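You operate a simulated robot arm through the tools that you are given. There is no shell and no other tool. Be economical: measure what you need, move in short steps, check, and stop when the job is done.

You are at the controls of a simulated two-armed robot. One attempt, no reset.

Task
Fetch the yellow number block and set it on the red rubber block. Open the left cupboard door, fetch the orange pot and set it on the left shelf of the blue cupboard, then shut the door. Fetch the purple pot and set it on the low shelf of the sack stand. Take the red sack clip and leave it on the middle shelf of the green spares rack. Put the green socket plug on the top of the wall ledge. Pull the orange sack drawer open. The order is free. Set down upright: orange pot, purple pot, green socket plug.
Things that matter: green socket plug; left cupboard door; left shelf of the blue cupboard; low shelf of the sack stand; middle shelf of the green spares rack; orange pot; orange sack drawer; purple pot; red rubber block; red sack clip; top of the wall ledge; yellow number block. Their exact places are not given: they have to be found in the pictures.

The check looks at the end state, three seconds after you hand in, the way a careful person would. Anything else that was tipped, shoved, dropped, spilled or broken makes it a failure.

Robot
Two 7-joint arms with two-finger parallel grippers on one trunk, on a base that drives. Base frame: it is fixed to the floor where the robot stands at the start and does not move with it; the origin is under the middle of the robot, x ahead of it, y to its left, z up. Units: mm, degrees, N and s.
The left shoulder is at the start at [110, 169, 1511], the right one opposite. With the tool pointing down near the work surface each hand reaches from about 100 to 520 mm from the robot's upright axis, wherever it stands, measured 20 degrees to its own side. Places, roughly: green socket plug (8x8x8 cm) [-8600, -2100, 1300]; left cupboard door [500, -1300, 500]; left shelf of the blue cupboard [700, -1300, 500]; low shelf of the sack stand [-700, 4200, 300]; middle shelf of the green spares rack [-8500, -2200, 900]; orange pot [500, -250, 1000]; orange sack drawer [800, 5500, 200]; purple pot [500, -500, 1000]; red rubber block [1000, 1750, 750]; red sack clip [-5500, -4750, 500]; top of the wall ledge [-10200, -1800, 900]; yellow number block [500, 0, 750]. Payload 1.57 kg a hand.
The tool frame of a hand sits at the grasp point between the pads (the TCP): z along the fingers, y along the line on which they close. The tips reach 30 mm beyond it. Largest opening 80 mm; finger width 17, thickness 12; the body of the gripper, 40 by 82 mm, starts 80 mm behind the TCP.
Orientation is that of the tool frame in the base frame, as a unit quaternion [w, x, y, z]. With the fingers straight down and closing along the base's y, the tool's x points along the base's -x, its y along +y and its z along -z.

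Tools
- The arms move only by the tool apply_moves. It takes "left_motion", "right_motion" or both (then of equal length, played together; a hand with none holds still); each is a list of rows, each a list of 7 numbers: the shift along the tool's x, y, z in mm, then the turn, a rotation vector about the tool's x, y, z in degrees, then the finger opening in mm, from 0 to 80. In form: [[tx, ty, tz, ax, ay, az, gripper], ...]. A call has 1 to 8 rows; each row shifts and turns the commanded pose from where the row before left it, along the tool's axes as they then stand. Each row takes 0.2 s and may step no farther than 50 mm and 8.6 degrees from the row before; otherwise, or with a gripper value out of range, the whole call is refused. Where a pose cannot be reached the arm comes as near as it can. A force on the tool above 40 N (or 10 N above the force at the start of the call, whichever is more), or a blocked arm, ends the call early, and 0.2 s more pass. Each finger travels about 72 mm/s and halts on what it meets, pressing with about 25 N; the grip force reading is that of the motor and also rises with nothing between the fingers. The clock runs only during rows and for 0.2 s after the last one: add rows that do not move to give the fingers time. It gives the time, the measured TCP pose, the force on the tool (base axes), the opening and the grip force at its end, in the units of the frame above (readings bear some noise), with the torque about the TCP (base axes, N m) and any sound that the robot's microphone picked up, and new pictures: "views" is both (left out), scene, wrist or none (wrist: the cameras of the hands that moved).
- Cameras (640 x 400 px; columns grow to the right, rows downward): "scene" is now at [132.3, -40.1, 1690.2]; the picture's right is [-0.65, -0.76, 0.00], its down [-0.62, 0.52, -0.59] and it looks along [0.45, -0.38, -0.81] (base axes); focal length 289 px, centre (320, 200). "left" rides on the left gripper at [72, 6, -122] in its tool frame; the picture's right is [-0.09, 1.00, 0.00], its down [-0.84, -0.08, -0.54] and it looks along [-0.54, -0.05, 0.84] (tool axes); focal length 238 px, centre (320, 200). "right" rides on the right gripper at [72, -7, -122] in its tool frame; the picture's right is [0.09, 1.00, 0.00], its down [-0.84, 0.08, -0.54] and it looks along [-0.54, 0.05, 0.84] (tool axes); focal length 238 px, centre (320, 200).
- lift_body(by): slides the trunk up (or, below 0, down) by that many mm; the arms and the scene camera ride with it, the base frame stays. It gives what a move gives, with no picture.
- base_move(legs): drives the robot by 1 to 6 legs, each [ahead, left, turn to the left] in mm, mm and degrees, along the robot's own axes; the way and the turn of a leg run together, so that a leg with both is an arc; at most 1500 mm and 180 degrees a leg. The arms and the cameras ride along, it lands a little off, and it stops where it bumps. It gives what a move gives, and a new picture of the scene camera.
- turn_head(pan, tilt): turns the head with the scene camera to pan (to the left, within 86 degrees either way) and tilt (down, from -29 to 69), counted from straight ahead of the robot. It gives what a move gives, and a new picture of the scene camera.
- measure_at(camera, pixels): for up to 12 pixels [column, row] of the newest picture of that camera ("zoom" is the newest enlarged one), the place [x, y, z] in the base frame of the surface seen there, good to about 3 mm, but the place of the scene camera against the robot may be out by one fixed shift of up to 12 mm in any direction. No time passes.
- close_up(camera, box): a new picture of the part [left, top, right, bottom] of that camera's present view, enlarged. No time passes.
- close_job(): hands the job in; it is judged then, once.

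Work in short steps. Measure before you move; look again where a grasp or a placing could have gone wrong, and mend it. You have 131 turns and 260 pictures in all, those below and enlarged ones among them. Open the grippers and draw the arms clear of the work before you hand the job in, unless the task says otherwise.

The tools are called after "Call:" by a JSON object that holds its "method" and its "body". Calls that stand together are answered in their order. apply_moves: Moves the arms, as the interface text tells. Its arguments: {"type":"object","properties":{"left_motion":{"type":"array","items":{"type":"array","items":{"type":"number"}}},"right_motion":{"type":"array","items":{"type":"array","items":{"type":"number"}}},"views":{"type":"string","enum":["both","scene","wrist","none"]}},"required":[]} The other tools are called the same way: lift_body (by) slides the trunk up or down; base_move (legs) drives the base; turn_head (pan, tilt) turns the head that bears the scene camera; measure_at (camera, pixels) gives the place of the surface under pixels of a picture; close_up (camera, box) takes an enlarged picture of a part of a camera's view; close_job () hands the job in.

At the start:

```text
time: 0.0
left_tcp_pos: [662.4, -64.0, 1149.1]
left_orientation: [-0.001, 0.0, 1.0, -0.002]
left_wrist_force: [0.1, 0.5, -0.4]
left_moment: [0.0, 0.03, -0.01]
left_gripper_width: 79.9
left_grasp_force: 0.1
right_tcp_pos: [374.6, -482.8, 999.3]
right_orientation: [0.0, 0.0, 1.0, 0.001]
right_wrist_force: [0.1, 0.1, 0.8]
right_moment: [0.01, 0.0, -0.04]
right_gripper_width: 80.3
right_grasp_force: 0.1
trunk travel left (down, up): [-825.0, 65.0]
robot x, y, heading: [1.7, 0.6, 0.1]
head pan, tilt: [-40.3, 54.0]
```

scene: 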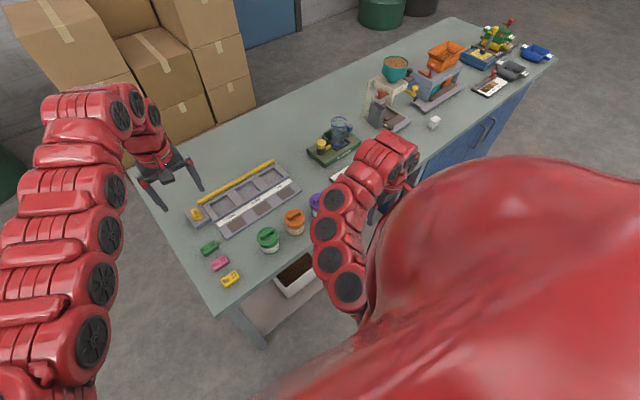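
right: 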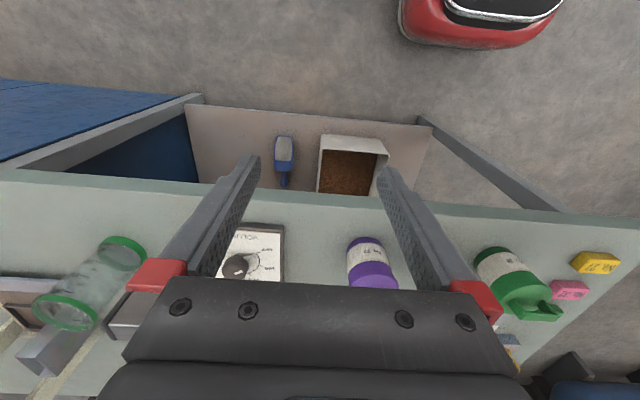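
left: 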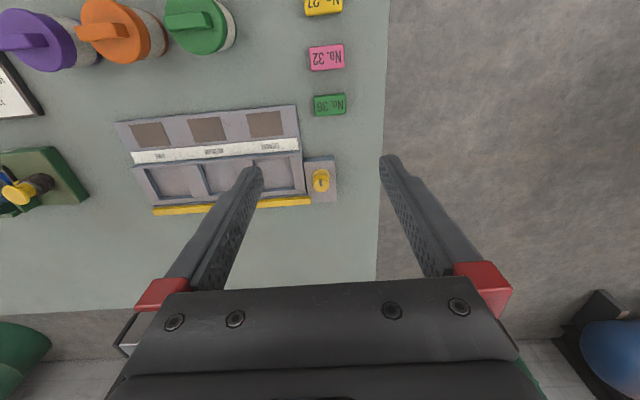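

The scene picture shows the yellow block at (230,279), orange pot (294,222), purple pot (316,205). I measure these first and look closer.

Call:
{"method": "measure_at", "body": {"camera": "scene", "pixels": [[230, 279], [294, 216], [294, 230], [268, 234], [316, 200], [210, 247], [220, 263], [250, 305], [400, 200], [470, 160], [510, 110]]}}

Call:
{"method": "close_up", "body": {"camera": "scene", "box": [160, 140, 400, 310]}}

Call:
{"method": "measure_at", "body": {"camera": "left", "pixels": [[324, 4], [120, 28], [135, 28], [50, 40], [80, 45], [200, 20], [215, 40]]}}

Call:
{"method": "turn_head", "body": {"pan": 0, "tilt": 20}}

```text
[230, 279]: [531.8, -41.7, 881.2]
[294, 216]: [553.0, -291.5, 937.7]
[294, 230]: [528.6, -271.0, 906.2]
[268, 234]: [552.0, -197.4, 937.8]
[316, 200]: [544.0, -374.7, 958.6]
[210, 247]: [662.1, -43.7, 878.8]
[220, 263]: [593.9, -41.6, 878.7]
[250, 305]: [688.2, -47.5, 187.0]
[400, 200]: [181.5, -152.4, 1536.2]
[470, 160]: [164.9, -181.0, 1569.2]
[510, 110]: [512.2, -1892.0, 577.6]
```

```text
2.35 times, centred on (280, 225) of scene
```

zoom: 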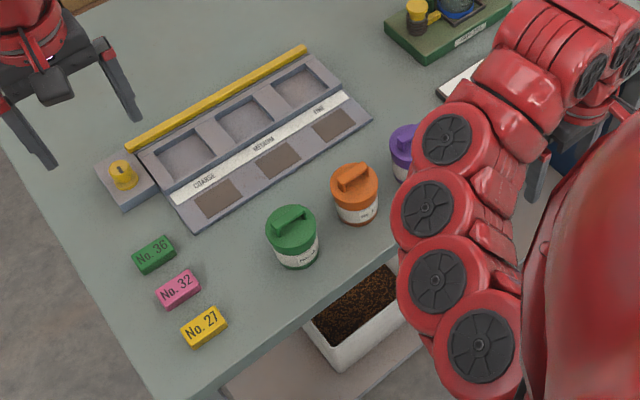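

```text
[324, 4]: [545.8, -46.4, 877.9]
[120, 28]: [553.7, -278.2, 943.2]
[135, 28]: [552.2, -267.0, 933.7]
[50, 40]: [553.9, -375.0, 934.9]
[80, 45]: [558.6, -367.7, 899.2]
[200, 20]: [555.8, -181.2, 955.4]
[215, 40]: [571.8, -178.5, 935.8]
```

```text
time: 1.1
left_tcp_pos: [662.8, -63.9, 1150.4]
left_orientation: [0.0, 0.0, 1.0, -0.001]
left_wrist_force: [0.3, -0.7, -0.3]
left_moment: [0.01, 0.0, -0.03]
left_gripper_width: 80.2
left_grasp_force: 0.0
right_tcp_pos: [374.5, -482.7, 999.3]
right_orientation: [0.0, 0.0, 1.0, 0.001]
right_wrist_force: [-0.2, 0.7, 0.4]
right_moment: [0.0, 0.0, 0.01]
right_gripper_width: 80.3
right_grasp_force: 0.0
trunk travel left (down, up): [-825.0, 65.0]
robot x, y, heading: [0.7, -1.5, -0.2]
head pan, tilt: [0.0, 20.0]
```

scene: 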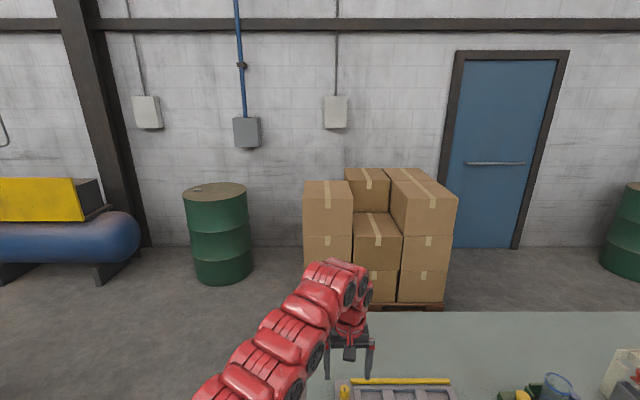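

The left camera puts the yellow block near (545,-46,878). I move the left hand over it in height and look from there.

Call:
{"method": "apply_moves", "body": {"left_motion": [[45, 8, 40, 0, 0, 0, 80], [45, 8, 40, 0, 0, 0, 80], [40, 4, 40, 0, 0, 0, 80]], "views": "wrist"}}

Call:
{"method": "turn_head", "body": {"pan": 60, "tilt": 30}}

```text
refused: row 1 steps farther than a row can; nothing moved
```

```text
time: 2.4
left_tcp_pos: [662.9, -63.7, 1149.6]
left_orientation: [0.0, 0.0, 1.0, -0.001]
left_wrist_force: [0.3, 0.1, -0.2]
left_moment: [-0.02, 0.03, 0.01]
left_gripper_width: 80.2
left_grasp_force: 0.0
right_tcp_pos: [374.9, -482.1, 999.9]
right_orientation: [0.0, 0.0, 1.0, 0.0]
right_wrist_force: [-0.1, -0.4, 0.4]
right_moment: [0.0, 0.0, 0.03]
right_gripper_width: 80.1
right_grasp_force: 0.0
trunk travel left (down, up): [-825.0, 65.0]
robot x, y, heading: [-0.1, -0.0, 0.2]
head pan, tilt: [60.0, 30.0]
```

scene: 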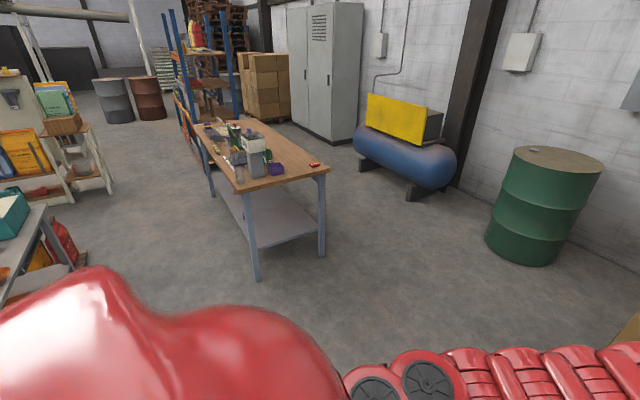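

The red object at (314,163) on the far table may be the rubber block. I lower the left hand over the yellow block with smaller steps.

Call:
{"method": "apply_moves", "body": {"left_motion": [[40, 5, 0, 0, 0, 0, 80], [40, 5, 25, 0, 0, 0, 80], [36, 5, 30, 0, 0, 0, 80], [0, 0, 45, 0, 0, 0, 80], [0, 0, 40, 0, 0, 0, 80]], "views": "wrist"}}

Call:
{"method": "close_up", "body": {"camera": "scene", "box": [180, 90, 360, 203]}}

Call:
{"method": "measure_at", "body": {"camera": "scene", "pixels": [[314, 163], [280, 170], [255, 190]]}}

```text
time: 3.6
left_tcp_pos: [598.1, -48.1, 1039.7]
left_orientation: [-0.001, 0.001, 1.0, -0.001]
left_wrist_force: [-0.5, 0.3, -0.3]
left_moment: [-0.02, -0.02, 0.01]
left_gripper_width: 80.0
left_grasp_force: 0.1
left hand out of reach, approached as far as the arm can: row 2, 3
right_tcp_pos: [374.7, -481.8, 1000.2]
right_orientation: [0.0, 0.0, 1.0, 0.0]
right_wrist_force: [-0.2, -0.4, 0.1]
right_moment: [-0.01, 0.03, 0.01]
right_gripper_width: 79.9
right_grasp_force: 0.1
trunk travel left (down, up): [-825.0, 65.0]
robot x, y, heading: [2.2, -2.4, -0.1]
head pan, tilt: [60.0, 30.0]
```

left: 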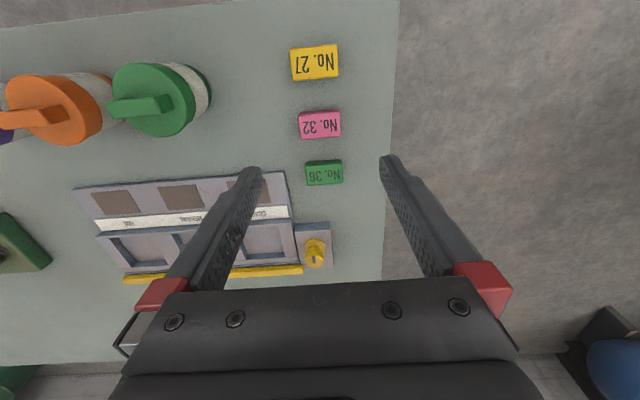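

```text
3.54 times, centred on (270, 146) of scene
```

zoom: 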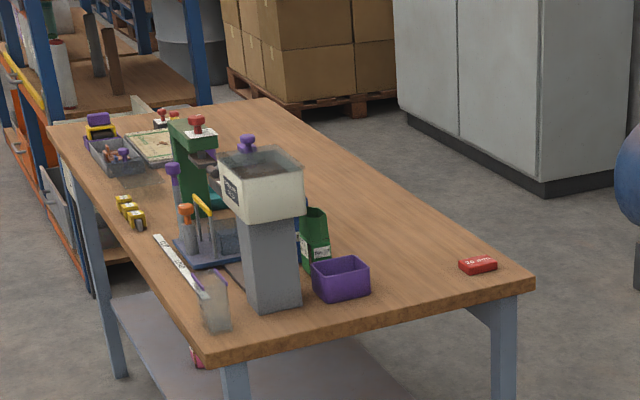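

```text
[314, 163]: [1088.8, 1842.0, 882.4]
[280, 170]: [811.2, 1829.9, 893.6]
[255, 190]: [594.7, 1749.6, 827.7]
```

The left hand is at the edge of its reach. I check where the table edge is, and raise both hands ahead of lowering the trunk.

Call:
{"method": "measure_at", "body": {"camera": "right", "pixels": [[300, 192], [300, 200], [500, 208], [60, 175], [350, 180], [40, 100], [300, 120]]}}

Call:
{"method": "apply_moves", "body": {"left_motion": [[0, 0, -45, 0, 0, 0, 80], [0, 0, -45, 0, 0, 0, 80], [0, 0, -45, 0, 0, 0, 80], [0, 0, -45, 0, 0, 0, 80], [0, 0, -45, 0, 0, 0, 80]], "right_motion": [[0, 0, -48, 0, 0, 0, 80], [0, 0, -48, 0, 0, 0, 80], [0, 0, -48, 0, 0, 0, 80], [0, 0, -48, 0, 0, 0, 80], [0, 0, -48, 0, 0, 0, 80]], "views": "none"}}

Call:
{"method": "turn_head", "body": {"pan": 0, "tilt": 69}}

```text
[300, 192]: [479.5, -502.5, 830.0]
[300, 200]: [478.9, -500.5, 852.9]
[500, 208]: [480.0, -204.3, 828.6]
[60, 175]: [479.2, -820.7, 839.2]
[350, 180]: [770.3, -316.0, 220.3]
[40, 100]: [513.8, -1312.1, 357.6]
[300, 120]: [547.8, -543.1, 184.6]
```

```text
time: 4.8
left_tcp_pos: [601.7, -50.8, 1256.2]
left_orientation: [0.0, 0.0, 1.0, 0.0]
left_wrist_force: [0.6, -0.5, 0.2]
left_moment: [-0.01, -0.01, -0.05]
left_gripper_width: 80.0
left_grasp_force: 0.1
left hand out of reach, approached as far as the arm can: row 5
right_tcp_pos: [375.1, -482.3, 1011.4]
right_orientation: [0.0, 0.0, 1.0, -0.002]
right_wrist_force: [-0.4, -0.2, 0.4]
right_moment: [0.03, 0.0, 0.0]
right_gripper_width: 79.9
right_grasp_force: 0.0
right hand out of reach, approached as far as the arm can: row 1, 2, 3, 4, 5
trunk travel left (down, up): [-825.0, 65.0]
robot x, y, heading: [-1.6, -1.6, 0.3]
head pan, tilt: [60.0, 30.0]
```

```text
time: 6.1
left_tcp_pos: [601.2, -50.4, 1256.7]
left_orientation: [0.0, 0.0, 1.0, -0.001]
left_wrist_force: [0.3, -0.2, -0.4]
left_moment: [0.0, -0.03, 0.02]
left_gripper_width: 80.1
left_grasp_force: 0.0
right_tcp_pos: [374.2, -483.5, 1012.1]
right_orientation: [0.0, 0.0, 1.0, -0.002]
right_wrist_force: [0.4, 0.9, -0.3]
right_moment: [0.02, -0.02, -0.01]
right_gripper_width: 80.1
right_grasp_force: 0.1
trunk travel left (down, up): [-825.0, 65.0]
robot x, y, heading: [-1.3, 0.4, 0.0]
head pan, tilt: [0.0, 68.8]
```

scene: 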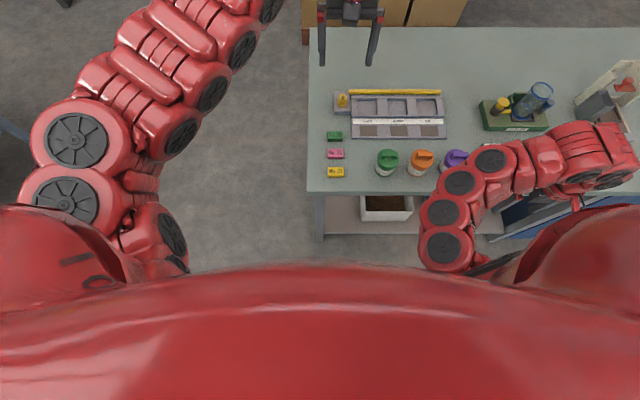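

The head view shows the table front edge at x≈480. I back off and drive right along the table to look at the cupboard.

Call:
{"method": "base_move", "body": {"legs": [[-400, 0, 0], [0, -1100, 0]]}}

Call:
{"method": "turn_head", "body": {"pan": -10, "tilt": 50}}

```text
time: 13.8
left_tcp_pos: [207.6, -1130.6, 1257.2]
left_orientation: [0.0, -0.012, 1.0, -0.001]
left_wrist_force: [-0.1, 0.2, 0.2]
left_moment: [-0.04, 0.0, -0.03]
left_gripper_width: 80.0
left_grasp_force: 0.1
right_tcp_pos: [-9.3, -1569.0, 1011.3]
right_orientation: [-0.001, -0.012, 1.0, -0.002]
right_wrist_force: [0.5, 0.9, -0.1]
right_moment: [0.04, 0.01, -0.03]
right_gripper_width: 80.1
right_grasp_force: 0.1
trunk travel left (down, up): [-825.0, 65.0]
robot x, y, heading: [-393.5, -1097.3, 1.3]
head pan, tilt: [0.0, 68.8]
```

scene: 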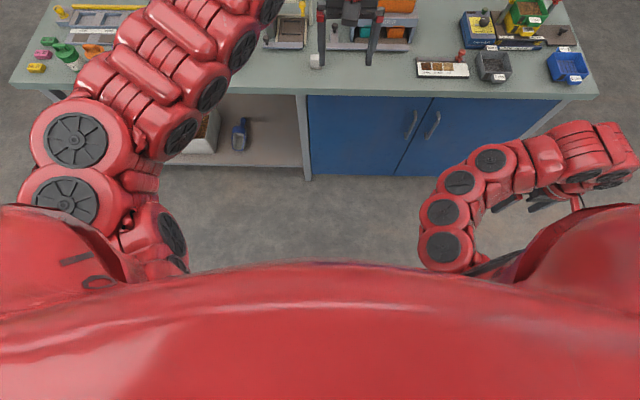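

```text
time: 14.6
left_tcp_pos: [207.4, -1131.3, 1256.6]
left_orientation: [0.0, -0.012, 1.0, -0.001]
left_wrist_force: [0.1, 0.6, 0.3]
left_moment: [-0.01, -0.01, 0.01]
left_gripper_width: 80.0
left_grasp_force: 0.0
right_tcp_pos: [-8.0, -1569.2, 1011.2]
right_orientation: [0.0, -0.011, 1.0, -0.002]
right_wrist_force: [0.5, -0.6, -0.3]
right_moment: [-0.01, -0.02, 0.03]
right_gripper_width: 80.0
right_grasp_force: 0.1
trunk travel left (down, up): [-825.0, 65.0]
robot x, y, heading: [-394.9, -1095.8, 1.3]
head pan, tilt: [-10.0, 50.0]
```

scene: 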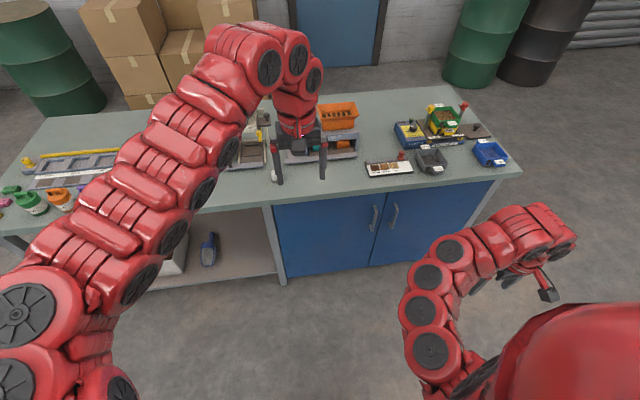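

The cupboard's two doors have handles at (374,217) and (394,216). I measure the left door and its handle.

Call:
{"method": "measure_at", "body": {"camera": "scene", "pixels": [[373, 228], [376, 207], [374, 217], [392, 225], [395, 206], [276, 220], [283, 275], [340, 235], [381, 232], [368, 265], [378, 193]]}}

Call:
{"method": "close_up", "body": {"camera": "scene", "box": [260, 170, 500, 290]}}

```text
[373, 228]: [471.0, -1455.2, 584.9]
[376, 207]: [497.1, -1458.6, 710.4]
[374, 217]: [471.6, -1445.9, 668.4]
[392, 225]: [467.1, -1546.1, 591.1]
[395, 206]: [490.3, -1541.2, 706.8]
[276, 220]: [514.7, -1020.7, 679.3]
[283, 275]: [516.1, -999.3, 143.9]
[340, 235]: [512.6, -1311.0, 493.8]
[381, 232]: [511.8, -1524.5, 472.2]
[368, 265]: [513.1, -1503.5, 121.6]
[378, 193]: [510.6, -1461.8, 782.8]
```

```text
2.67 times, centred on (380, 230) of scene
```

zoom: 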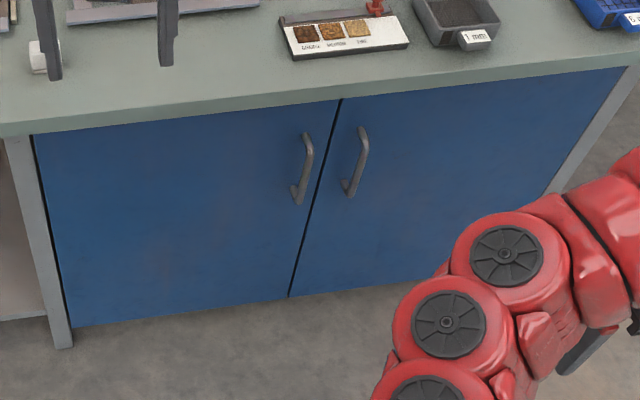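

Handle of the left door is a vertical bar at about (469,-1455), z 590–705, door plane x≈512, hinge near y≈-1010. I lower the trunk and pitch the left hand to point forward.

Call:
{"method": "lift_body", "body": {"by": -500}}

Call:
{"method": "apply_moves", "body": {"left_motion": [[0, 0, 0, 0, -8.5, 0, 80], [0, 0, 0, 0, -8.5, 0, 80], [0, 0, 0, 0, -8.5, 0, 80], [0, 0, 0, 0, -8.5, 0, 80], [0, 0, 0, 0, -8.5, 0, 80], [0, 0, 0, 0, -8.5, 0, 80]], "views": "none"}}

Call:
{"method": "apply_moves", "body": {"left_motion": [[0, 0, 0, 0, -8.5, 0, 80], [0, 0, 0, 0, -8.5, 0, 80], [0, 0, 0, 0, -8.5, 0, 80], [0, 0, 0, 0, -8.5, 0, 80], [0, 0, 0, 0, -5, 0, 80]], "views": "both"}}

```text
refused: -500 is not a number from -400 to 400
```

```text
time: 16.0
left_tcp_pos: [207.2, -1130.7, 1257.3]
left_orientation: [0.05, -0.012, 0.999, -0.001]
left_wrist_force: [0.5, 0.1, -0.2]
left_moment: [0.01, 0.0, 0.01]
left_gripper_width: 80.1
left_grasp_force: 0.0
left hand out of reach, approached as far as the arm can: row 2, 3, 4, 5, 6
right_tcp_pos: [-8.7, -1568.0, 1011.9]
right_orientation: [0.0, -0.012, 1.0, -0.002]
right_wrist_force: [0.4, -0.1, 0.2]
right_moment: [0.0, -0.02, 0.01]
right_gripper_width: 79.9
right_grasp_force: 0.0
trunk travel left (down, up): [-825.0, 65.0]
robot x, y, heading: [-396.1, -1092.9, 1.3]
head pan, tilt: [-10.0, 50.0]
```

```text
time: 17.2
left_tcp_pos: [224.6, -1136.6, 1274.2]
left_orientation: [0.1, -0.013, 0.995, 0.0]
left_wrist_force: [-0.9, 0.2, 0.0]
left_moment: [0.03, 0.02, 0.01]
left_gripper_width: 80.1
left_grasp_force: 0.1
left hand out of reach, approached as far as the arm can: row 1, 2, 3, 4, 5
right_tcp_pos: [-7.7, -1568.1, 1010.6]
right_orientation: [0.001, -0.012, 1.0, -0.002]
right_wrist_force: [0.6, -0.2, 0.8]
right_moment: [-0.02, 0.02, -0.04]
right_gripper_width: 79.8
right_grasp_force: 0.0
trunk travel left (down, up): [-825.0, 65.0]
robot x, y, heading: [-396.6, -1097.8, 1.4]
head pan, tilt: [-10.0, 50.0]
```

scene: 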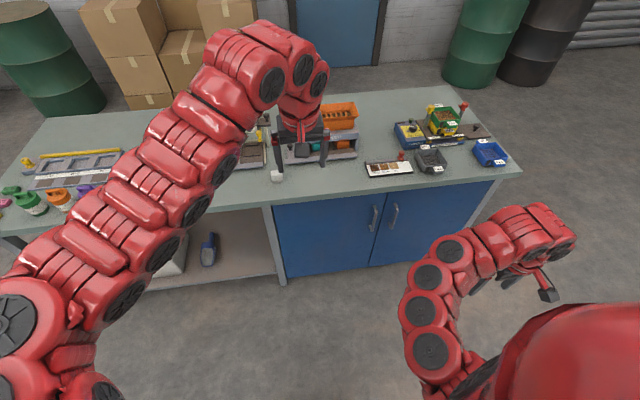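
left: 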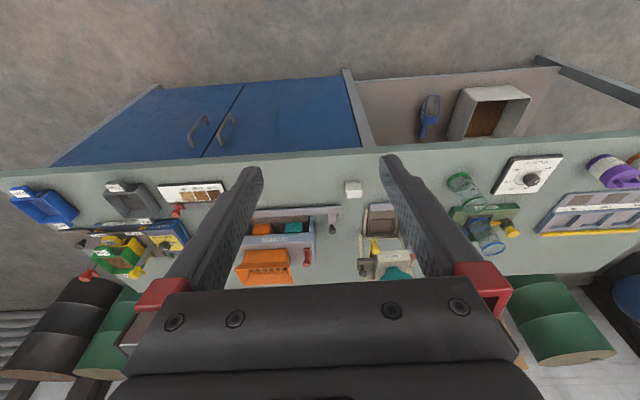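

Lift steps are limited to 400 and the left wrist seems at a limit there. I lower by 400 and bring the left hand to a more natural spot left and closer.

Call:
{"method": "lift_body", "body": {"by": -400}}

Call:
{"method": "apply_moves", "body": {"left_motion": [[26, 30, 22, 0, 0, 0, 80], [26, 30, 22, 0, 0, 0, 80], [26, 30, 22, 0, 0, 0, 80], [26, 30, 22, 0, 0, 0, 80], [26, 30, 22, 0, 0, 0, 80], [26, 30, 22, 0, 0, 0, 80], [26, 30, 22, 0, 0, 0, 80], [26, 30, 22, 0, 0, 0, 80]], "views": "none"}}

Call:
{"method": "apply_moves", "body": {"left_motion": [[0, 0, 0, 0, -8.5, 0, 80], [0, 0, 0, 0, -8.5, 0, 80], [0, 0, 0, 0, -8.5, 0, 80], [0, 0, 0, 0, -8.5, 0, 80], [0, 0, 0, 0, -8.5, 0, 80]], "views": "scene"}}

```text
time: 21.1
left_tcp_pos: [223.7, -1134.8, 874.0]
left_orientation: [0.1, -0.012, 0.995, 0.001]
left_wrist_force: [0.4, 0.6, 0.4]
left_moment: [0.01, -0.01, -0.01]
left_gripper_width: 80.3
left_grasp_force: 0.0
right_tcp_pos: [-8.5, -1567.6, 611.8]
right_orientation: [0.0, -0.011, 1.0, -0.002]
right_wrist_force: [-0.1, -0.3, -0.6]
right_moment: [0.05, 0.03, 0.01]
right_gripper_width: 80.0
right_grasp_force: 0.0
trunk travel left (down, up): [-425.0, 465.0]
robot x, y, heading: [-390.5, -1092.8, 1.5]
head pan, tilt: [-10.0, 50.0]
```

```text
time: 22.9
left_tcp_pos: [224.0, -1135.4, 875.3]
left_orientation: [0.099, -0.012, 0.995, 0.0]
left_wrist_force: [-1.1, 0.0, 0.3]
left_moment: [0.0, 0.0, 0.01]
left_gripper_width: 80.0
left_grasp_force: 0.1
left hand out of reach, approached as far as the arm can: row 1, 2, 3, 4, 5, 6, 7, 8
right_tcp_pos: [-8.7, -1567.3, 610.8]
right_orientation: [-0.001, -0.011, 1.0, -0.002]
right_wrist_force: [0.5, -0.5, 0.5]
right_moment: [-0.02, -0.03, -0.01]
right_gripper_width: 80.2
right_grasp_force: 0.1
trunk travel left (down, up): [-425.0, 465.0]
robot x, y, heading: [-392.9, -1093.3, 1.5]
head pan, tilt: [-10.0, 50.0]
```

```text
time: 24.1
left_tcp_pos: [223.8, -1134.6, 874.7]
left_orientation: [0.1, -0.012, 0.995, 0.001]
left_wrist_force: [0.4, -0.6, -0.8]
left_moment: [0.05, -0.01, -0.02]
left_gripper_width: 79.9
left_grasp_force: 0.0
left hand out of reach, approached as far as the arm can: row 1, 2, 3, 4, 5
right_tcp_pos: [-8.1, -1568.6, 610.0]
right_orientation: [0.0, -0.012, 1.0, -0.002]
right_wrist_force: [0.7, 0.3, -0.8]
right_moment: [-0.02, 0.01, -0.02]
right_gripper_width: 79.9
right_grasp_force: 0.2
trunk travel left (down, up): [-425.0, 465.0]
robot x, y, heading: [-394.6, -1095.5, 1.2]
head pan, tilt: [-10.0, 50.0]
```

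scene: 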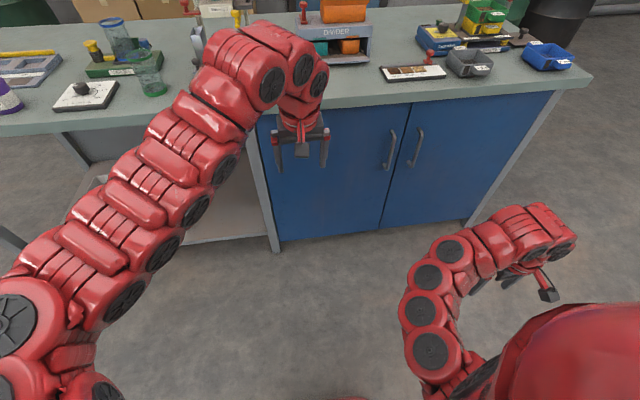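

The left arm is jammed at a joint limit. I undo the pitch and go straight down, then left.

Call:
{"method": "apply_moves", "body": {"left_motion": [[0, 0, 10, 0, 6, 0, 80], [0, 0, 20, 0, 5.5, 0, 80], [0, 0, 40, 0, 0, 0, 80], [0, 0, 40, 0, 0, 0, 80], [0, 40, 0, 0, 0, 0, 80], [0, 40, 0, 0, 0, 0, 80], [0, 40, 0, 0, 0, 0, 80], [0, 40, 0, 0, 0, 0, 80]], "views": "none"}}

Call:
{"method": "apply_moves", "body": {"left_motion": [[0, 0, 40, 0, 0, 0, 80], [0, 0, 40, 0, 0, 0, 80], [0, 40, 0, 0, 0, 0, 80], [0, 40, 0, 0, 0, 0, 80], [40, 0, 0, 0, 0, 0, 80], [40, 0, 0, 0, 0, 0, 80], [40, 0, 0, 0, 0, 0, 80], [40, 0, 0, 0, 0, 0, 80]], "views": "scene"}}

```text
time: 25.9
left_tcp_pos: [227.6, -1043.0, 765.3]
left_orientation: [-0.001, -0.012, 1.0, -0.001]
left_wrist_force: [0.6, 0.2, -0.2]
left_moment: [0.0, 0.01, -0.02]
left_gripper_width: 79.9
left_grasp_force: 0.0
left hand out of reach, approached as far as the arm can: row 7, 8
right_tcp_pos: [-8.2, -1567.9, 610.9]
right_orientation: [0.001, -0.013, 1.0, -0.002]
right_wrist_force: [0.2, -0.3, 0.2]
right_moment: [-0.07, 0.0, 0.01]
right_gripper_width: 80.1
right_grasp_force: 0.1
trunk travel left (down, up): [-425.0, 465.0]
robot x, y, heading: [-387.7, -1096.4, 1.2]
head pan, tilt: [-10.0, 50.0]
```

```text
time: 27.6
left_tcp_pos: [249.1, -938.5, 707.6]
left_orientation: [-0.001, -0.012, 1.0, -0.001]
left_wrist_force: [-0.5, 1.3, 1.0]
left_moment: [0.02, 0.01, 0.04]
left_gripper_width: 80.1
left_grasp_force: 0.1
left hand out of reach, approached as far as the arm can: row 1, 2, 3, 5, 6, 7, 8
right_tcp_pos: [-9.5, -1568.4, 611.2]
right_orientation: [0.0, -0.012, 1.0, -0.002]
right_wrist_force: [0.7, 0.6, 0.2]
right_moment: [0.0, -0.02, 0.05]
right_gripper_width: 80.0
right_grasp_force: 0.1
trunk travel left (down, up): [-425.0, 465.0]
robot x, y, heading: [-398.6, -1091.7, 1.6]
head pan, tilt: [-10.0, 50.0]
```

scene: 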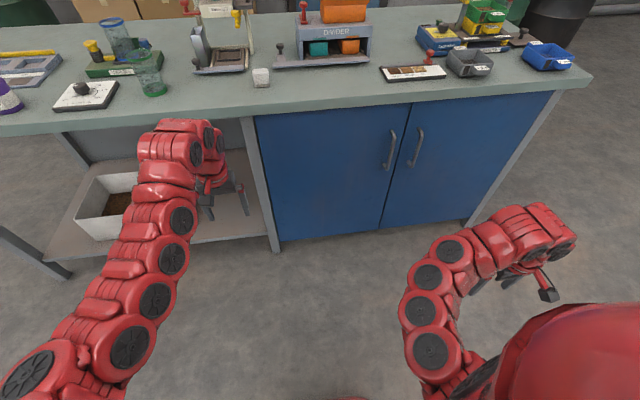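

Still hindered at this height; the arm seems to work better lower relative to the shoulder. I try going straight down.

Call:
{"method": "apply_moves", "body": {"left_motion": [[0, 0, 30, 0, 0, 0, 80], [0, 0, 30, 0, 0, 0, 80], [0, 0, 30, 0, 0, 0, 80], [0, 0, 30, 0, 0, 0, 80], [0, 0, 30, 0, 0, 0, 80], [0, 0, 30, 0, 0, 0, 80]], "views": "none"}}

Call:
{"method": "apply_moves", "body": {"left_motion": [[30, 0, 0, 0, 0, 0, 80], [30, 0, 0, 0, 0, 0, 80], [30, 0, 0, 0, 0, 0, 80], [30, 0, 0, 0, 0, 0, 80]], "views": "none"}}

Call:
{"method": "apply_moves", "body": {"left_motion": [[0, 0, 0, 0, -8.5, 0, 80], [0, 0, 0, 0, -8.5, 0, 80], [0, 0, 0, 0, -8.5, 0, 80], [0, 0, 0, 0, -8.5, 0, 80]], "views": "scene"}}

```text
time: 29.1
left_tcp_pos: [248.9, -937.9, 526.6]
left_orientation: [-0.002, -0.012, 1.0, -0.001]
left_wrist_force: [-0.3, 0.6, -0.1]
left_moment: [0.0, -0.03, 0.0]
left_gripper_width: 79.9
left_grasp_force: 0.1
right_tcp_pos: [-9.1, -1568.8, 611.6]
right_orientation: [0.0, -0.012, 1.0, -0.001]
right_wrist_force: [0.6, 0.1, -0.3]
right_moment: [0.01, -0.01, 0.0]
right_gripper_width: 79.8
right_grasp_force: 0.1
trunk travel left (down, up): [-425.0, 465.0]
robot x, y, heading: [-394.2, -1093.9, 1.7]
head pan, tilt: [-10.0, 50.0]
```

```text
time: 30.1
left_tcp_pos: [127.5, -941.5, 526.4]
left_orientation: [-0.001, -0.013, 1.0, 0.0]
left_wrist_force: [-0.1, -0.6, 0.1]
left_moment: [-0.03, 0.06, 0.03]
left_gripper_width: 80.0
left_grasp_force: 0.1
right_tcp_pos: [-8.1, -1568.2, 610.6]
right_orientation: [0.001, -0.013, 1.0, -0.002]
right_wrist_force: [1.0, -0.8, 0.2]
right_moment: [-0.03, -0.02, 0.03]
right_gripper_width: 80.1
right_grasp_force: 0.0
trunk travel left (down, up): [-425.0, 465.0]
robot x, y, heading: [-395.5, -1094.6, 1.5]
head pan, tilt: [-10.0, 50.0]
```

```text
time: 31.1
left_tcp_pos: [127.4, -944.5, 526.8]
left_orientation: [0.293, -0.012, 0.956, 0.002]
left_wrist_force: [0.0, -0.3, -0.2]
left_moment: [0.0, -0.02, 0.02]
left_gripper_width: 80.0
left_grasp_force: 0.1
right_tcp_pos: [-8.9, -1568.8, 611.2]
right_orientation: [-0.001, -0.013, 1.0, -0.002]
right_wrist_force: [-0.3, -0.2, 0.2]
right_moment: [0.0, 0.01, -0.01]
right_gripper_width: 80.0
right_grasp_force: 0.1
trunk travel left (down, up): [-425.0, 465.0]
robot x, y, heading: [-396.2, -1093.8, 1.6]
head pan, tilt: [-10.0, 50.0]
```

scene: 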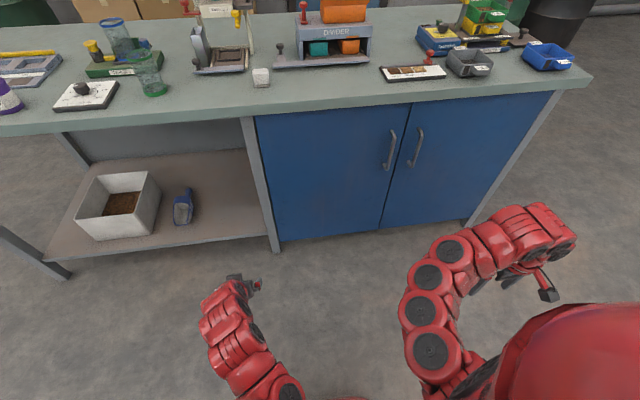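

Low poses work well. I finish the pitch to horizontal, and drive right so the hand lines up with the handle at y≈-1455.

Call:
{"method": "apply_moves", "body": {"left_motion": [[0, 0, 0, 0, -8.5, 0, 80], [0, 0, 0, 0, -8.5, 0, 80], [0, 0, 0, 0, -8.5, 0, 80], [0, 0, 0, 0, -8.5, 0, 80], [0, 0, 0, 0, -8.5, 0, 80], [0, 0, 0, 0, -8.5, 0, 80], [0, 0, 0, 0, -5, 0, 80]], "views": "none"}}

Call:
{"method": "base_move", "body": {"legs": [[0, 0, -1.6], [0, -495, 0]]}}

Call:
{"method": "lift_body", "body": {"by": 120}}

Call:
{"method": "turn_head", "body": {"pan": 5, "tilt": 45}}

```text
time: 32.6
left_tcp_pos: [126.9, -943.2, 528.1]
left_orientation: [0.707, -0.01, 0.707, 0.008]
left_wrist_force: [0.4, 0.6, -0.4]
left_moment: [-0.02, 0.01, -0.02]
left_gripper_width: 79.9
left_grasp_force: 0.1
right_tcp_pos: [-8.9, -1569.5, 611.7]
right_orientation: [-0.001, -0.013, 1.0, -0.001]
right_wrist_force: [0.3, 0.0, 0.1]
right_moment: [0.02, 0.0, -0.02]
right_gripper_width: 79.9
right_grasp_force: 0.1
trunk travel left (down, up): [-425.0, 465.0]
robot x, y, heading: [-392.3, -1095.2, 1.2]
head pan, tilt: [-10.0, 50.0]
```

```text
time: 35.9
left_tcp_pos: [129.5, -1448.5, 527.5]
left_orientation: [0.706, -0.001, 0.708, -0.001]
left_wrist_force: [0.0, -0.4, 0.3]
left_moment: [0.01, 0.0, -0.01]
left_gripper_width: 80.0
left_grasp_force: 0.1
right_tcp_pos: [-20.8, -2071.6, 611.3]
right_orientation: [0.001, -0.001, 1.0, -0.002]
right_wrist_force: [-0.3, -0.6, 0.2]
right_moment: [0.02, -0.01, 0.0]
right_gripper_width: 80.0
right_grasp_force: 0.2
trunk travel left (down, up): [-425.0, 465.0]
robot x, y, heading: [-392.5, -1587.7, 0.3]
head pan, tilt: [-10.0, 50.0]
```

scene: 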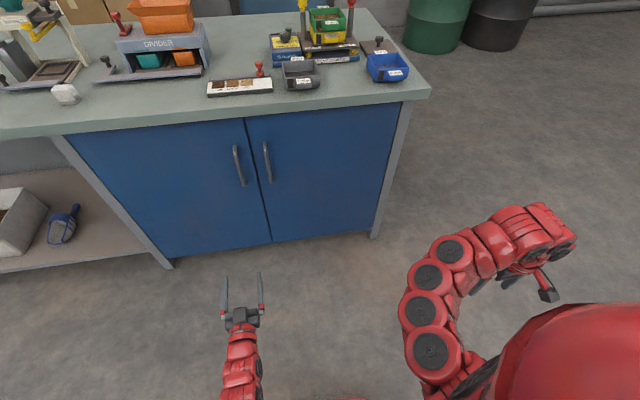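

```text
time: 37.4
left_tcp_pos: [129.7, -1449.2, 646.9]
left_orientation: [0.706, -0.003, 0.708, 0.0]
left_wrist_force: [0.4, -0.3, -0.3]
left_moment: [0.0, 0.03, 0.02]
left_gripper_width: 79.9
left_grasp_force: 0.0
right_tcp_pos: [-19.8, -2071.8, 730.8]
right_orientation: [0.0, -0.001, 1.0, -0.002]
right_wrist_force: [1.0, -0.9, -0.1]
right_moment: [-0.01, -0.02, -0.01]
right_gripper_width: 79.9
right_grasp_force: 0.0
trunk travel left (down, up): [-545.0, 345.0]
robot x, y, heading: [-395.8, -1587.8, 0.1]
head pan, tilt: [-10.0, 50.0]
```

```text
time: 38.2
left_tcp_pos: [129.8, -1448.4, 646.7]
left_orientation: [0.706, -0.001, 0.708, -0.001]
left_wrist_force: [-0.4, 0.5, -0.6]
left_moment: [-0.02, -0.03, 0.0]
left_gripper_width: 80.0
left_grasp_force: 0.0
right_tcp_pos: [-20.4, -2072.0, 730.9]
right_orientation: [0.0, 0.0, 1.0, -0.002]
right_wrist_force: [-0.7, -0.2, -0.3]
right_moment: [0.01, 0.02, 0.01]
right_gripper_width: 80.1
right_grasp_force: 0.1
trunk travel left (down, up): [-545.0, 345.0]
robot x, y, heading: [-395.8, -1587.3, 0.2]
head pan, tilt: [5.0, 45.0]
```

scene: 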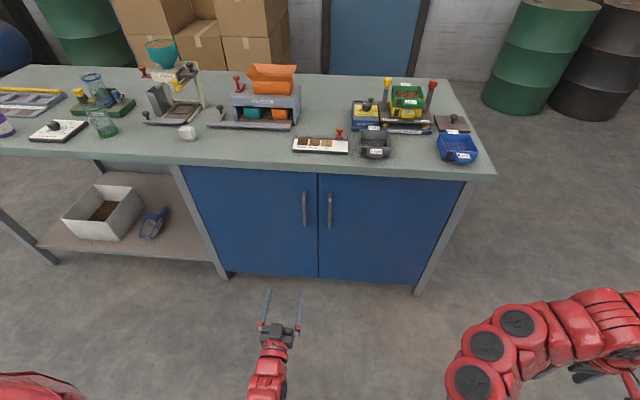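

I zoom on the handle and fingertips to measure both in the same picture.

Call:
{"method": "close_up", "body": {"camera": "scene", "box": [240, 160, 380, 300]}}

Call:
{"method": "measure_at", "body": {"camera": "scene", "pixels": [[304, 209], [304, 200], [305, 218], [331, 209], [267, 294], [301, 294], [189, 200], [318, 200], [312, 275], [230, 270]]}}

```text
2.86 times, centred on (310, 230) of scene
```

zoom: 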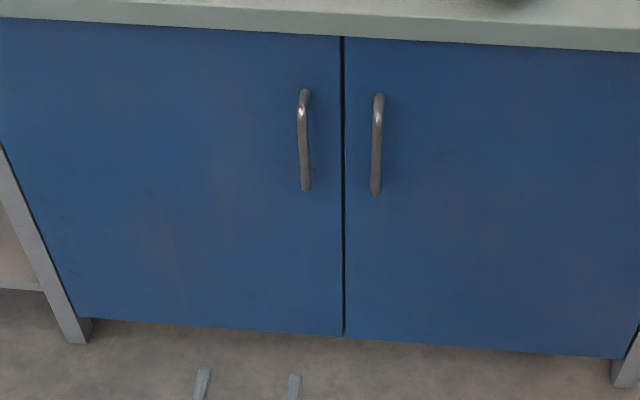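

```text
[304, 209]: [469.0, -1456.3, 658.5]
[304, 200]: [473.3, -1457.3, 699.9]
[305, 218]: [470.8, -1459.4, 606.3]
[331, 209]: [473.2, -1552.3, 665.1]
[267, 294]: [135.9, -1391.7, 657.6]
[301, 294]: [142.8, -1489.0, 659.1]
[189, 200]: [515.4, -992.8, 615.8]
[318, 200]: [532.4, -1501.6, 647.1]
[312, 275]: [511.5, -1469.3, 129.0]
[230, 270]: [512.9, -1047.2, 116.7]
```

Comparison with the fingers gives a camera offset of about +8 mm in y, so the handle is near y=-1464. I drive ahead 250 and look.

Call:
{"method": "base_move", "body": {"legs": [[250, -16, 0]]}}

Call:
{"method": "close_up", "body": {"camera": "left", "box": [0, 0, 640, 400]}}

```text
time: 40.0
left_tcp_pos: [378.2, -1466.4, 646.3]
left_orientation: [0.706, 0.0, 0.708, -0.002]
left_wrist_force: [0.3, -0.3, -0.4]
left_moment: [-0.02, 0.0, 0.02]
left_gripper_width: 80.2
left_grasp_force: 0.0
right_tcp_pos: [225.8, -2088.1, 730.7]
right_orientation: [-0.001, 0.002, 1.0, -0.002]
right_wrist_force: [0.4, 0.6, 0.2]
right_moment: [-0.01, -0.01, 0.02]
right_gripper_width: 80.1
right_grasp_force: 0.0
trunk travel left (down, up): [-545.0, 345.0]
robot x, y, heading: [-148.6, -1608.3, -0.2]
head pan, tilt: [5.0, 45.0]
```

scene: 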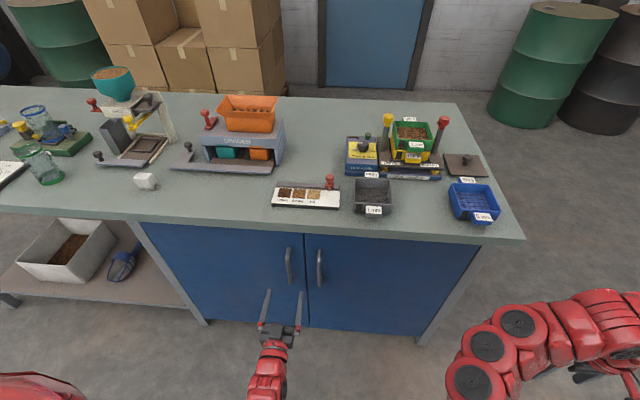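

```text
1.00 times, centred on (320, 200) of left (not enlarged: the box is as wide or as high as the picture)
```

zoom: 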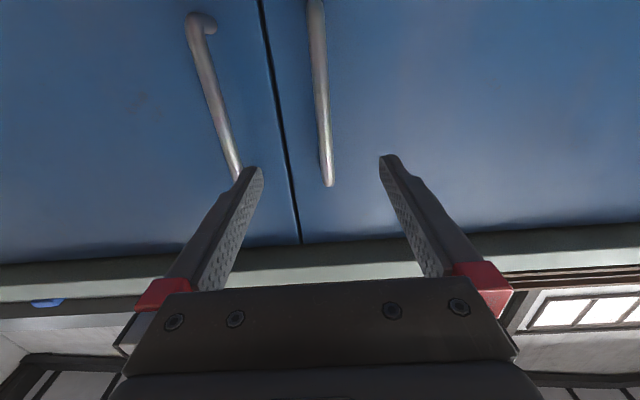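

In the left camera the left-door handle at (322,100) lies between the fingers. I measure it there.

Call:
{"method": "measure_at", "body": {"camera": "left", "pixels": [[327, 160], [322, 100], [317, 40], [215, 80], [290, 150]]}}

```text
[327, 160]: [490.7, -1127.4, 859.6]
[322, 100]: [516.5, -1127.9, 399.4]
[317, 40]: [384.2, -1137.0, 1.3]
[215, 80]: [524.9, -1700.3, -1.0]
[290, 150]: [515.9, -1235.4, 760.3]
```

Those refer to the older left picture; I measure in the zoom one instead.

Call:
{"method": "measure_at", "body": {"camera": "zoom", "pixels": [[327, 160], [322, 100], [317, 40], [215, 80], [290, 150]]}}

```text
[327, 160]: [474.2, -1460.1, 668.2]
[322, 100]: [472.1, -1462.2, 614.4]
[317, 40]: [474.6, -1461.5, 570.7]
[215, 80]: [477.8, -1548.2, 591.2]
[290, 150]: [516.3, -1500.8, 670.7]
```

Handle at y≈-1461, x≈474, z 560–690. I advance 92 mm and close on it.

Call:
{"method": "apply_moves", "body": {"left_motion": [[8, 2, 46, 0, 0, 0, 60], [7, 2, 46, 0, 0, 0, 60], [0, 0, 0, 0, 0, 0, 0], [0, 0, 0, 0, 0, 0, 0], [0, 0, 0, 0, 0, 0, 0], [0, 0, 0, 0, 0, 0, 0]], "views": "both"}}

```text
time: 41.4
left_tcp_pos: [468.7, -1461.4, 634.5]
left_orientation: [0.707, -0.002, 0.707, 0.0]
left_wrist_force: [1.4, 16.9, 3.1]
left_moment: [0.17, -0.01, 0.2]
left_gripper_width: 13.4
left_grasp_force: 30.1
right_tcp_pos: [224.3, -2087.6, 731.5]
right_orientation: [0.0, 0.001, 1.0, -0.002]
right_wrist_force: [0.8, 0.7, -0.2]
right_moment: [0.01, 0.04, -0.02]
right_gripper_width: 80.1
right_grasp_force: 0.1
trunk travel left (down, up): [-545.0, 345.0]
robot x, y, heading: [-149.1, -1602.1, 0.2]
head pan, tilt: [5.0, 45.0]
```

scene: 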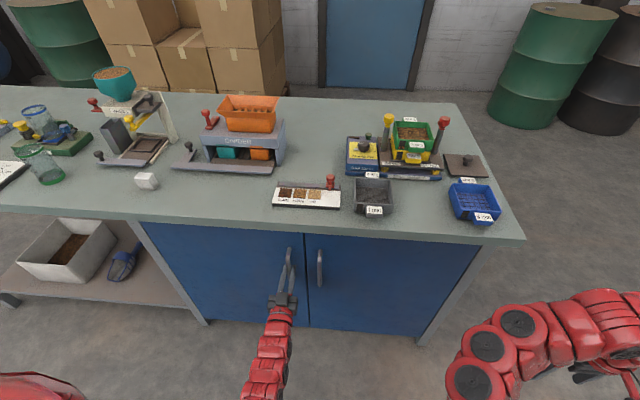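
left: 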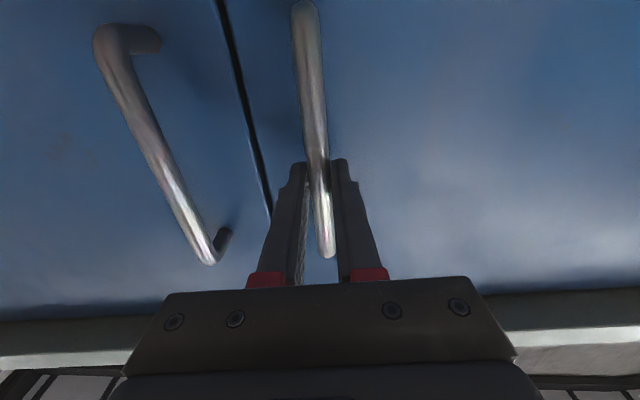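

Grip holds (13 mm bar). I pull along the door's arc, 6° a row about the hinge at (512,-1010).

Call:
{"method": "apply_moves", "body": {"left_motion": [[0, 3, -23.5, 3, 0, 0, 0], [0, 7, -46.9, 6, 0, 0, 0], [0, 7, -46.9, 6, 0, 0, 0]], "views": "scene"}}

```text
time: 42.1
left_tcp_pos: [395.2, -1446.3, 634.4]
left_orientation: [0.705, 0.054, 0.705, -0.056]
left_wrist_force: [2.2, 10.2, 0.5]
left_moment: [0.03, -0.14, 0.27]
left_gripper_width: 13.7
left_grasp_force: 30.0
right_tcp_pos: [225.9, -2086.4, 730.3]
right_orientation: [-0.001, 0.001, 1.0, -0.002]
right_wrist_force: [-0.7, -0.2, 0.7]
right_moment: [0.04, 0.0, 0.0]
right_gripper_width: 80.3
right_grasp_force: 0.1
trunk travel left (down, up): [-545.0, 345.0]
robot x, y, heading: [-147.5, -1604.4, -0.0]
head pan, tilt: [5.0, 45.0]
stopped in row 3 (left hand): the force on the tool passed its limit at 48 N (the readings are from after the stop); the commanded pose is now the measured one
```

scene: 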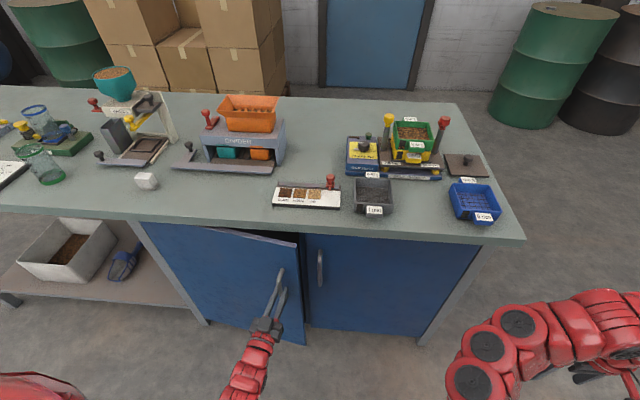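

The door is open about 9°. I continue at half speed.

Call:
{"method": "apply_moves", "body": {"left_motion": [[0, 2, -16, 2, 0, 0, 0], [0, 2.9, -23.5, 3, 0, 0, 0], [0, 2.9, -23.5, 3, 0, 0, 0], [0, 2.9, -23.5, 3, 0, 0, 0], [0, 2.9, -23.5, 3, 0, 0, 0], [0, 2.9, -23.5, 3, 0, 0, 0], [0, 2.9, -23.5, 3, 0, 0, 0], [0, 2.9, -23.5, 3, 0, 0, 0]], "views": "scene"}}

```text
time: 42.9
left_tcp_pos: [340.3, -1425.2, 633.6]
left_orientation: [0.701, 0.097, 0.7, -0.1]
left_wrist_force: [4.5, 11.2, 3.3]
left_moment: [0.25, 0.39, 0.26]
left_gripper_width: 13.6
left_grasp_force: 30.0
right_tcp_pos: [226.5, -2085.8, 730.3]
right_orientation: [0.0, 0.0, 1.0, -0.002]
right_wrist_force: [0.0, -0.5, -1.0]
right_moment: [0.02, -0.01, 0.0]
right_gripper_width: 80.0
right_grasp_force: 0.0
trunk travel left (down, up): [-545.0, 345.0]
robot x, y, heading: [-148.5, -1605.6, 0.3]
head pan, tilt: [5.0, 45.0]
stopped in row 4 (left hand): the force on the tool passed its limit at 42 N (the readings are from after the stop); the commanded pose is now the measured one
```

scene: 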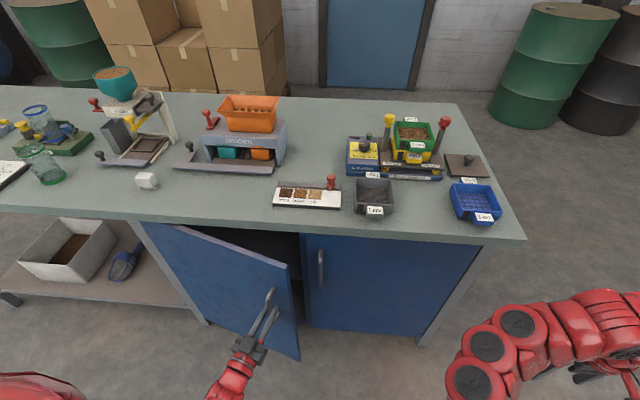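

Door is at about 16°; the arc fits a hinge nearer (527,-1010). I go on with the corrected arc.

Call:
{"method": "apply_moves", "body": {"left_motion": [[0, 1.3, -8, 1, 0, 0, 0], [0, 2.7, -16, 2, 0, 0, 0], [0, 2.7, -16, 2, 0, 0, 0], [0, 2.7, -16, 2, 0, 0, 0], [0, 2.7, -16, 2, 0, 0, 0], [0, 2.7, -16, 2, 0, 0, 0], [0, 2.7, -16, 2, 0, 0, 0], [0, 2.7, -16, 2, 0, 0, 0]], "views": "none"}}

Call:
{"method": "apply_moves", "body": {"left_motion": [[0, 1.3, -8, 1, 0, 0, 0], [0, 2.7, -16, 2, 0, 0, 0], [0, 2.7, -16, 2, 0, 0, 0], [0, 2.7, -16, 2, 0, 0, 0], [0, 2.7, -16, 2, 0, 0, 0], [0, 2.7, -16, 2, 0, 0, 0], [0, 2.7, -16, 2, 0, 0, 0], [0, 2.7, -16, 2, 0, 0, 0]], "views": "scene"}}

```text
time: 44.7
left_tcp_pos: [237.2, -1360.5, 633.8]
left_orientation: [0.683, 0.188, 0.679, -0.192]
left_wrist_force: [12.8, 16.9, 19.3]
left_moment: [0.05, -0.31, 0.31]
left_gripper_width: 13.8
left_grasp_force: 30.4
right_tcp_pos: [228.1, -2086.5, 732.2]
right_orientation: [0.0, 0.0, 1.0, -0.002]
right_wrist_force: [-0.7, -0.6, 0.7]
right_moment: [0.0, 0.03, 0.0]
right_gripper_width: 79.9
right_grasp_force: 0.0
trunk travel left (down, up): [-545.0, 345.0]
robot x, y, heading: [-149.4, -1603.5, -0.3]
head pan, tilt: [5.0, 45.0]
```

```text
time: 46.5
left_tcp_pos: [158.5, -1272.3, 633.7]
left_orientation: [0.654, 0.275, 0.65, -0.274]
left_wrist_force: [6.7, 5.9, -4.4]
left_moment: [-0.04, 0.13, 0.25]
left_gripper_width: 13.7
left_grasp_force: 29.8
right_tcp_pos: [225.4, -2085.8, 731.0]
right_orientation: [0.0, 0.0, 1.0, -0.002]
right_wrist_force: [-0.4, -0.2, 0.6]
right_moment: [-0.01, 0.0, -0.02]
right_gripper_width: 80.1
right_grasp_force: 0.1
trunk travel left (down, up): [-545.0, 345.0]
robot x, y, heading: [-143.3, -1604.9, 0.0]
head pan, tilt: [5.0, 45.0]
stopped in row 8 (left hand): the force on the tool passed its limit at 42 N (the readings are from after the stop); the commanded pose is now the measured one
```

scene: 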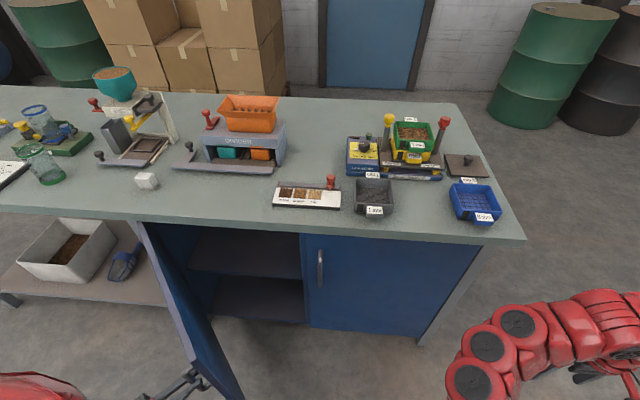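

Door is about 50° open and the interior shelf is visible. I continue.

Call:
{"method": "apply_moves", "body": {"left_motion": [[0, 1.3, -8, 1, 0, 0, 0], [0, 2.7, -16, 2, 0, 0, 0], [0, 2.7, -16, 2, 0, 0, 0], [0, 2.7, -16, 2, 0, 0, 0], [0, 2.7, -16, 2, 0, 0, 0], [0, 2.7, -16, 2, 0, 0, 0], [0, 2.7, -16, 2, 0, 0, 0], [0, 2.7, -16, 2, 0, 0, 0]], "views": "none"}}

Call:
{"method": "apply_moves", "body": {"left_motion": [[0, 1.3, -8, 1, 0, 0, 0], [0, 2.7, -16, 2, 0, 0, 0], [0, 2.7, -16, 2, 0, 0, 0], [0, 2.7, -16, 2, 0, 0, 0], [0, 2.7, -16, 2, 0, 0, 0], [0, 2.7, -16, 2, 0, 0, 0], [0, 2.7, -16, 2, 0, 0, 0], [0, 2.7, -16, 2, 0, 0, 0]], "views": "scene"}}

```text
time: 47.9
left_tcp_pos: [143.4, -1245.8, 641.0]
left_orientation: [0.633, 0.297, 0.642, -0.313]
left_wrist_force: [0.5, 1.2, -8.8]
left_moment: [1.0, 0.02, 0.16]
left_gripper_width: 14.0
left_grasp_force: 30.2
left hand out of reach, approached as far as the arm can: row 3, 4, 5, 6, 7
right_tcp_pos: [226.0, -2086.3, 731.1]
right_orientation: [-0.001, 0.002, 1.0, -0.002]
right_wrist_force: [0.8, -0.8, -0.4]
right_moment: [-0.01, -0.01, 0.05]
right_gripper_width: 80.1
right_grasp_force: 0.0
trunk travel left (down, up): [-545.0, 345.0]
robot x, y, heading: [-146.1, -1602.7, 0.0]
head pan, tilt: [5.0, 45.0]
stopped in row 7 (left hand): the force on the tool passed its limit at 75 N (the readings are from after the stop); the commanded pose is now the measured one
```

```text
time: 48.9
left_tcp_pos: [143.1, -1249.0, 645.5]
left_orientation: [0.626, 0.301, 0.641, -0.327]
left_wrist_force: [-3.1, -1.5, -2.1]
left_moment: [0.88, -0.07, 0.11]
left_gripper_width: 14.0
left_grasp_force: 30.7
left hand out of reach, approached as far as the arm can: row 1, 2, 3, 4
right_tcp_pos: [226.5, -2086.6, 731.2]
right_orientation: [-0.001, 0.001, 1.0, -0.002]
right_wrist_force: [-0.1, 0.3, 0.6]
right_moment: [-0.02, 0.01, 0.01]
right_gripper_width: 80.1
right_grasp_force: 0.0
trunk travel left (down, up): [-545.0, 345.0]
robot x, y, heading: [-145.4, -1606.1, -0.1]
head pan, tilt: [5.0, 45.0]
stopped in row 4 (left hand): the force on the tool passed its limit at 78 N (the readings are from after the stop); the commanded pose is now the measured one
```

scene: 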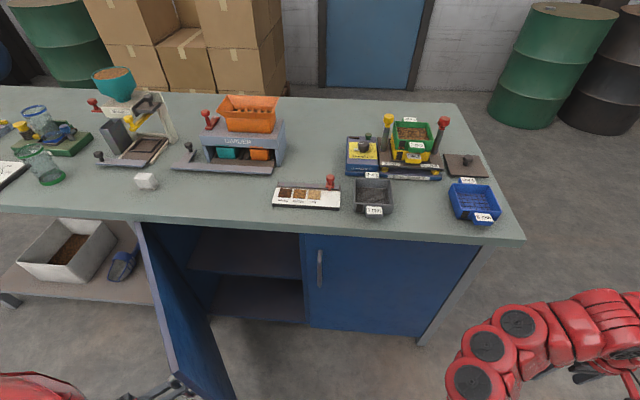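

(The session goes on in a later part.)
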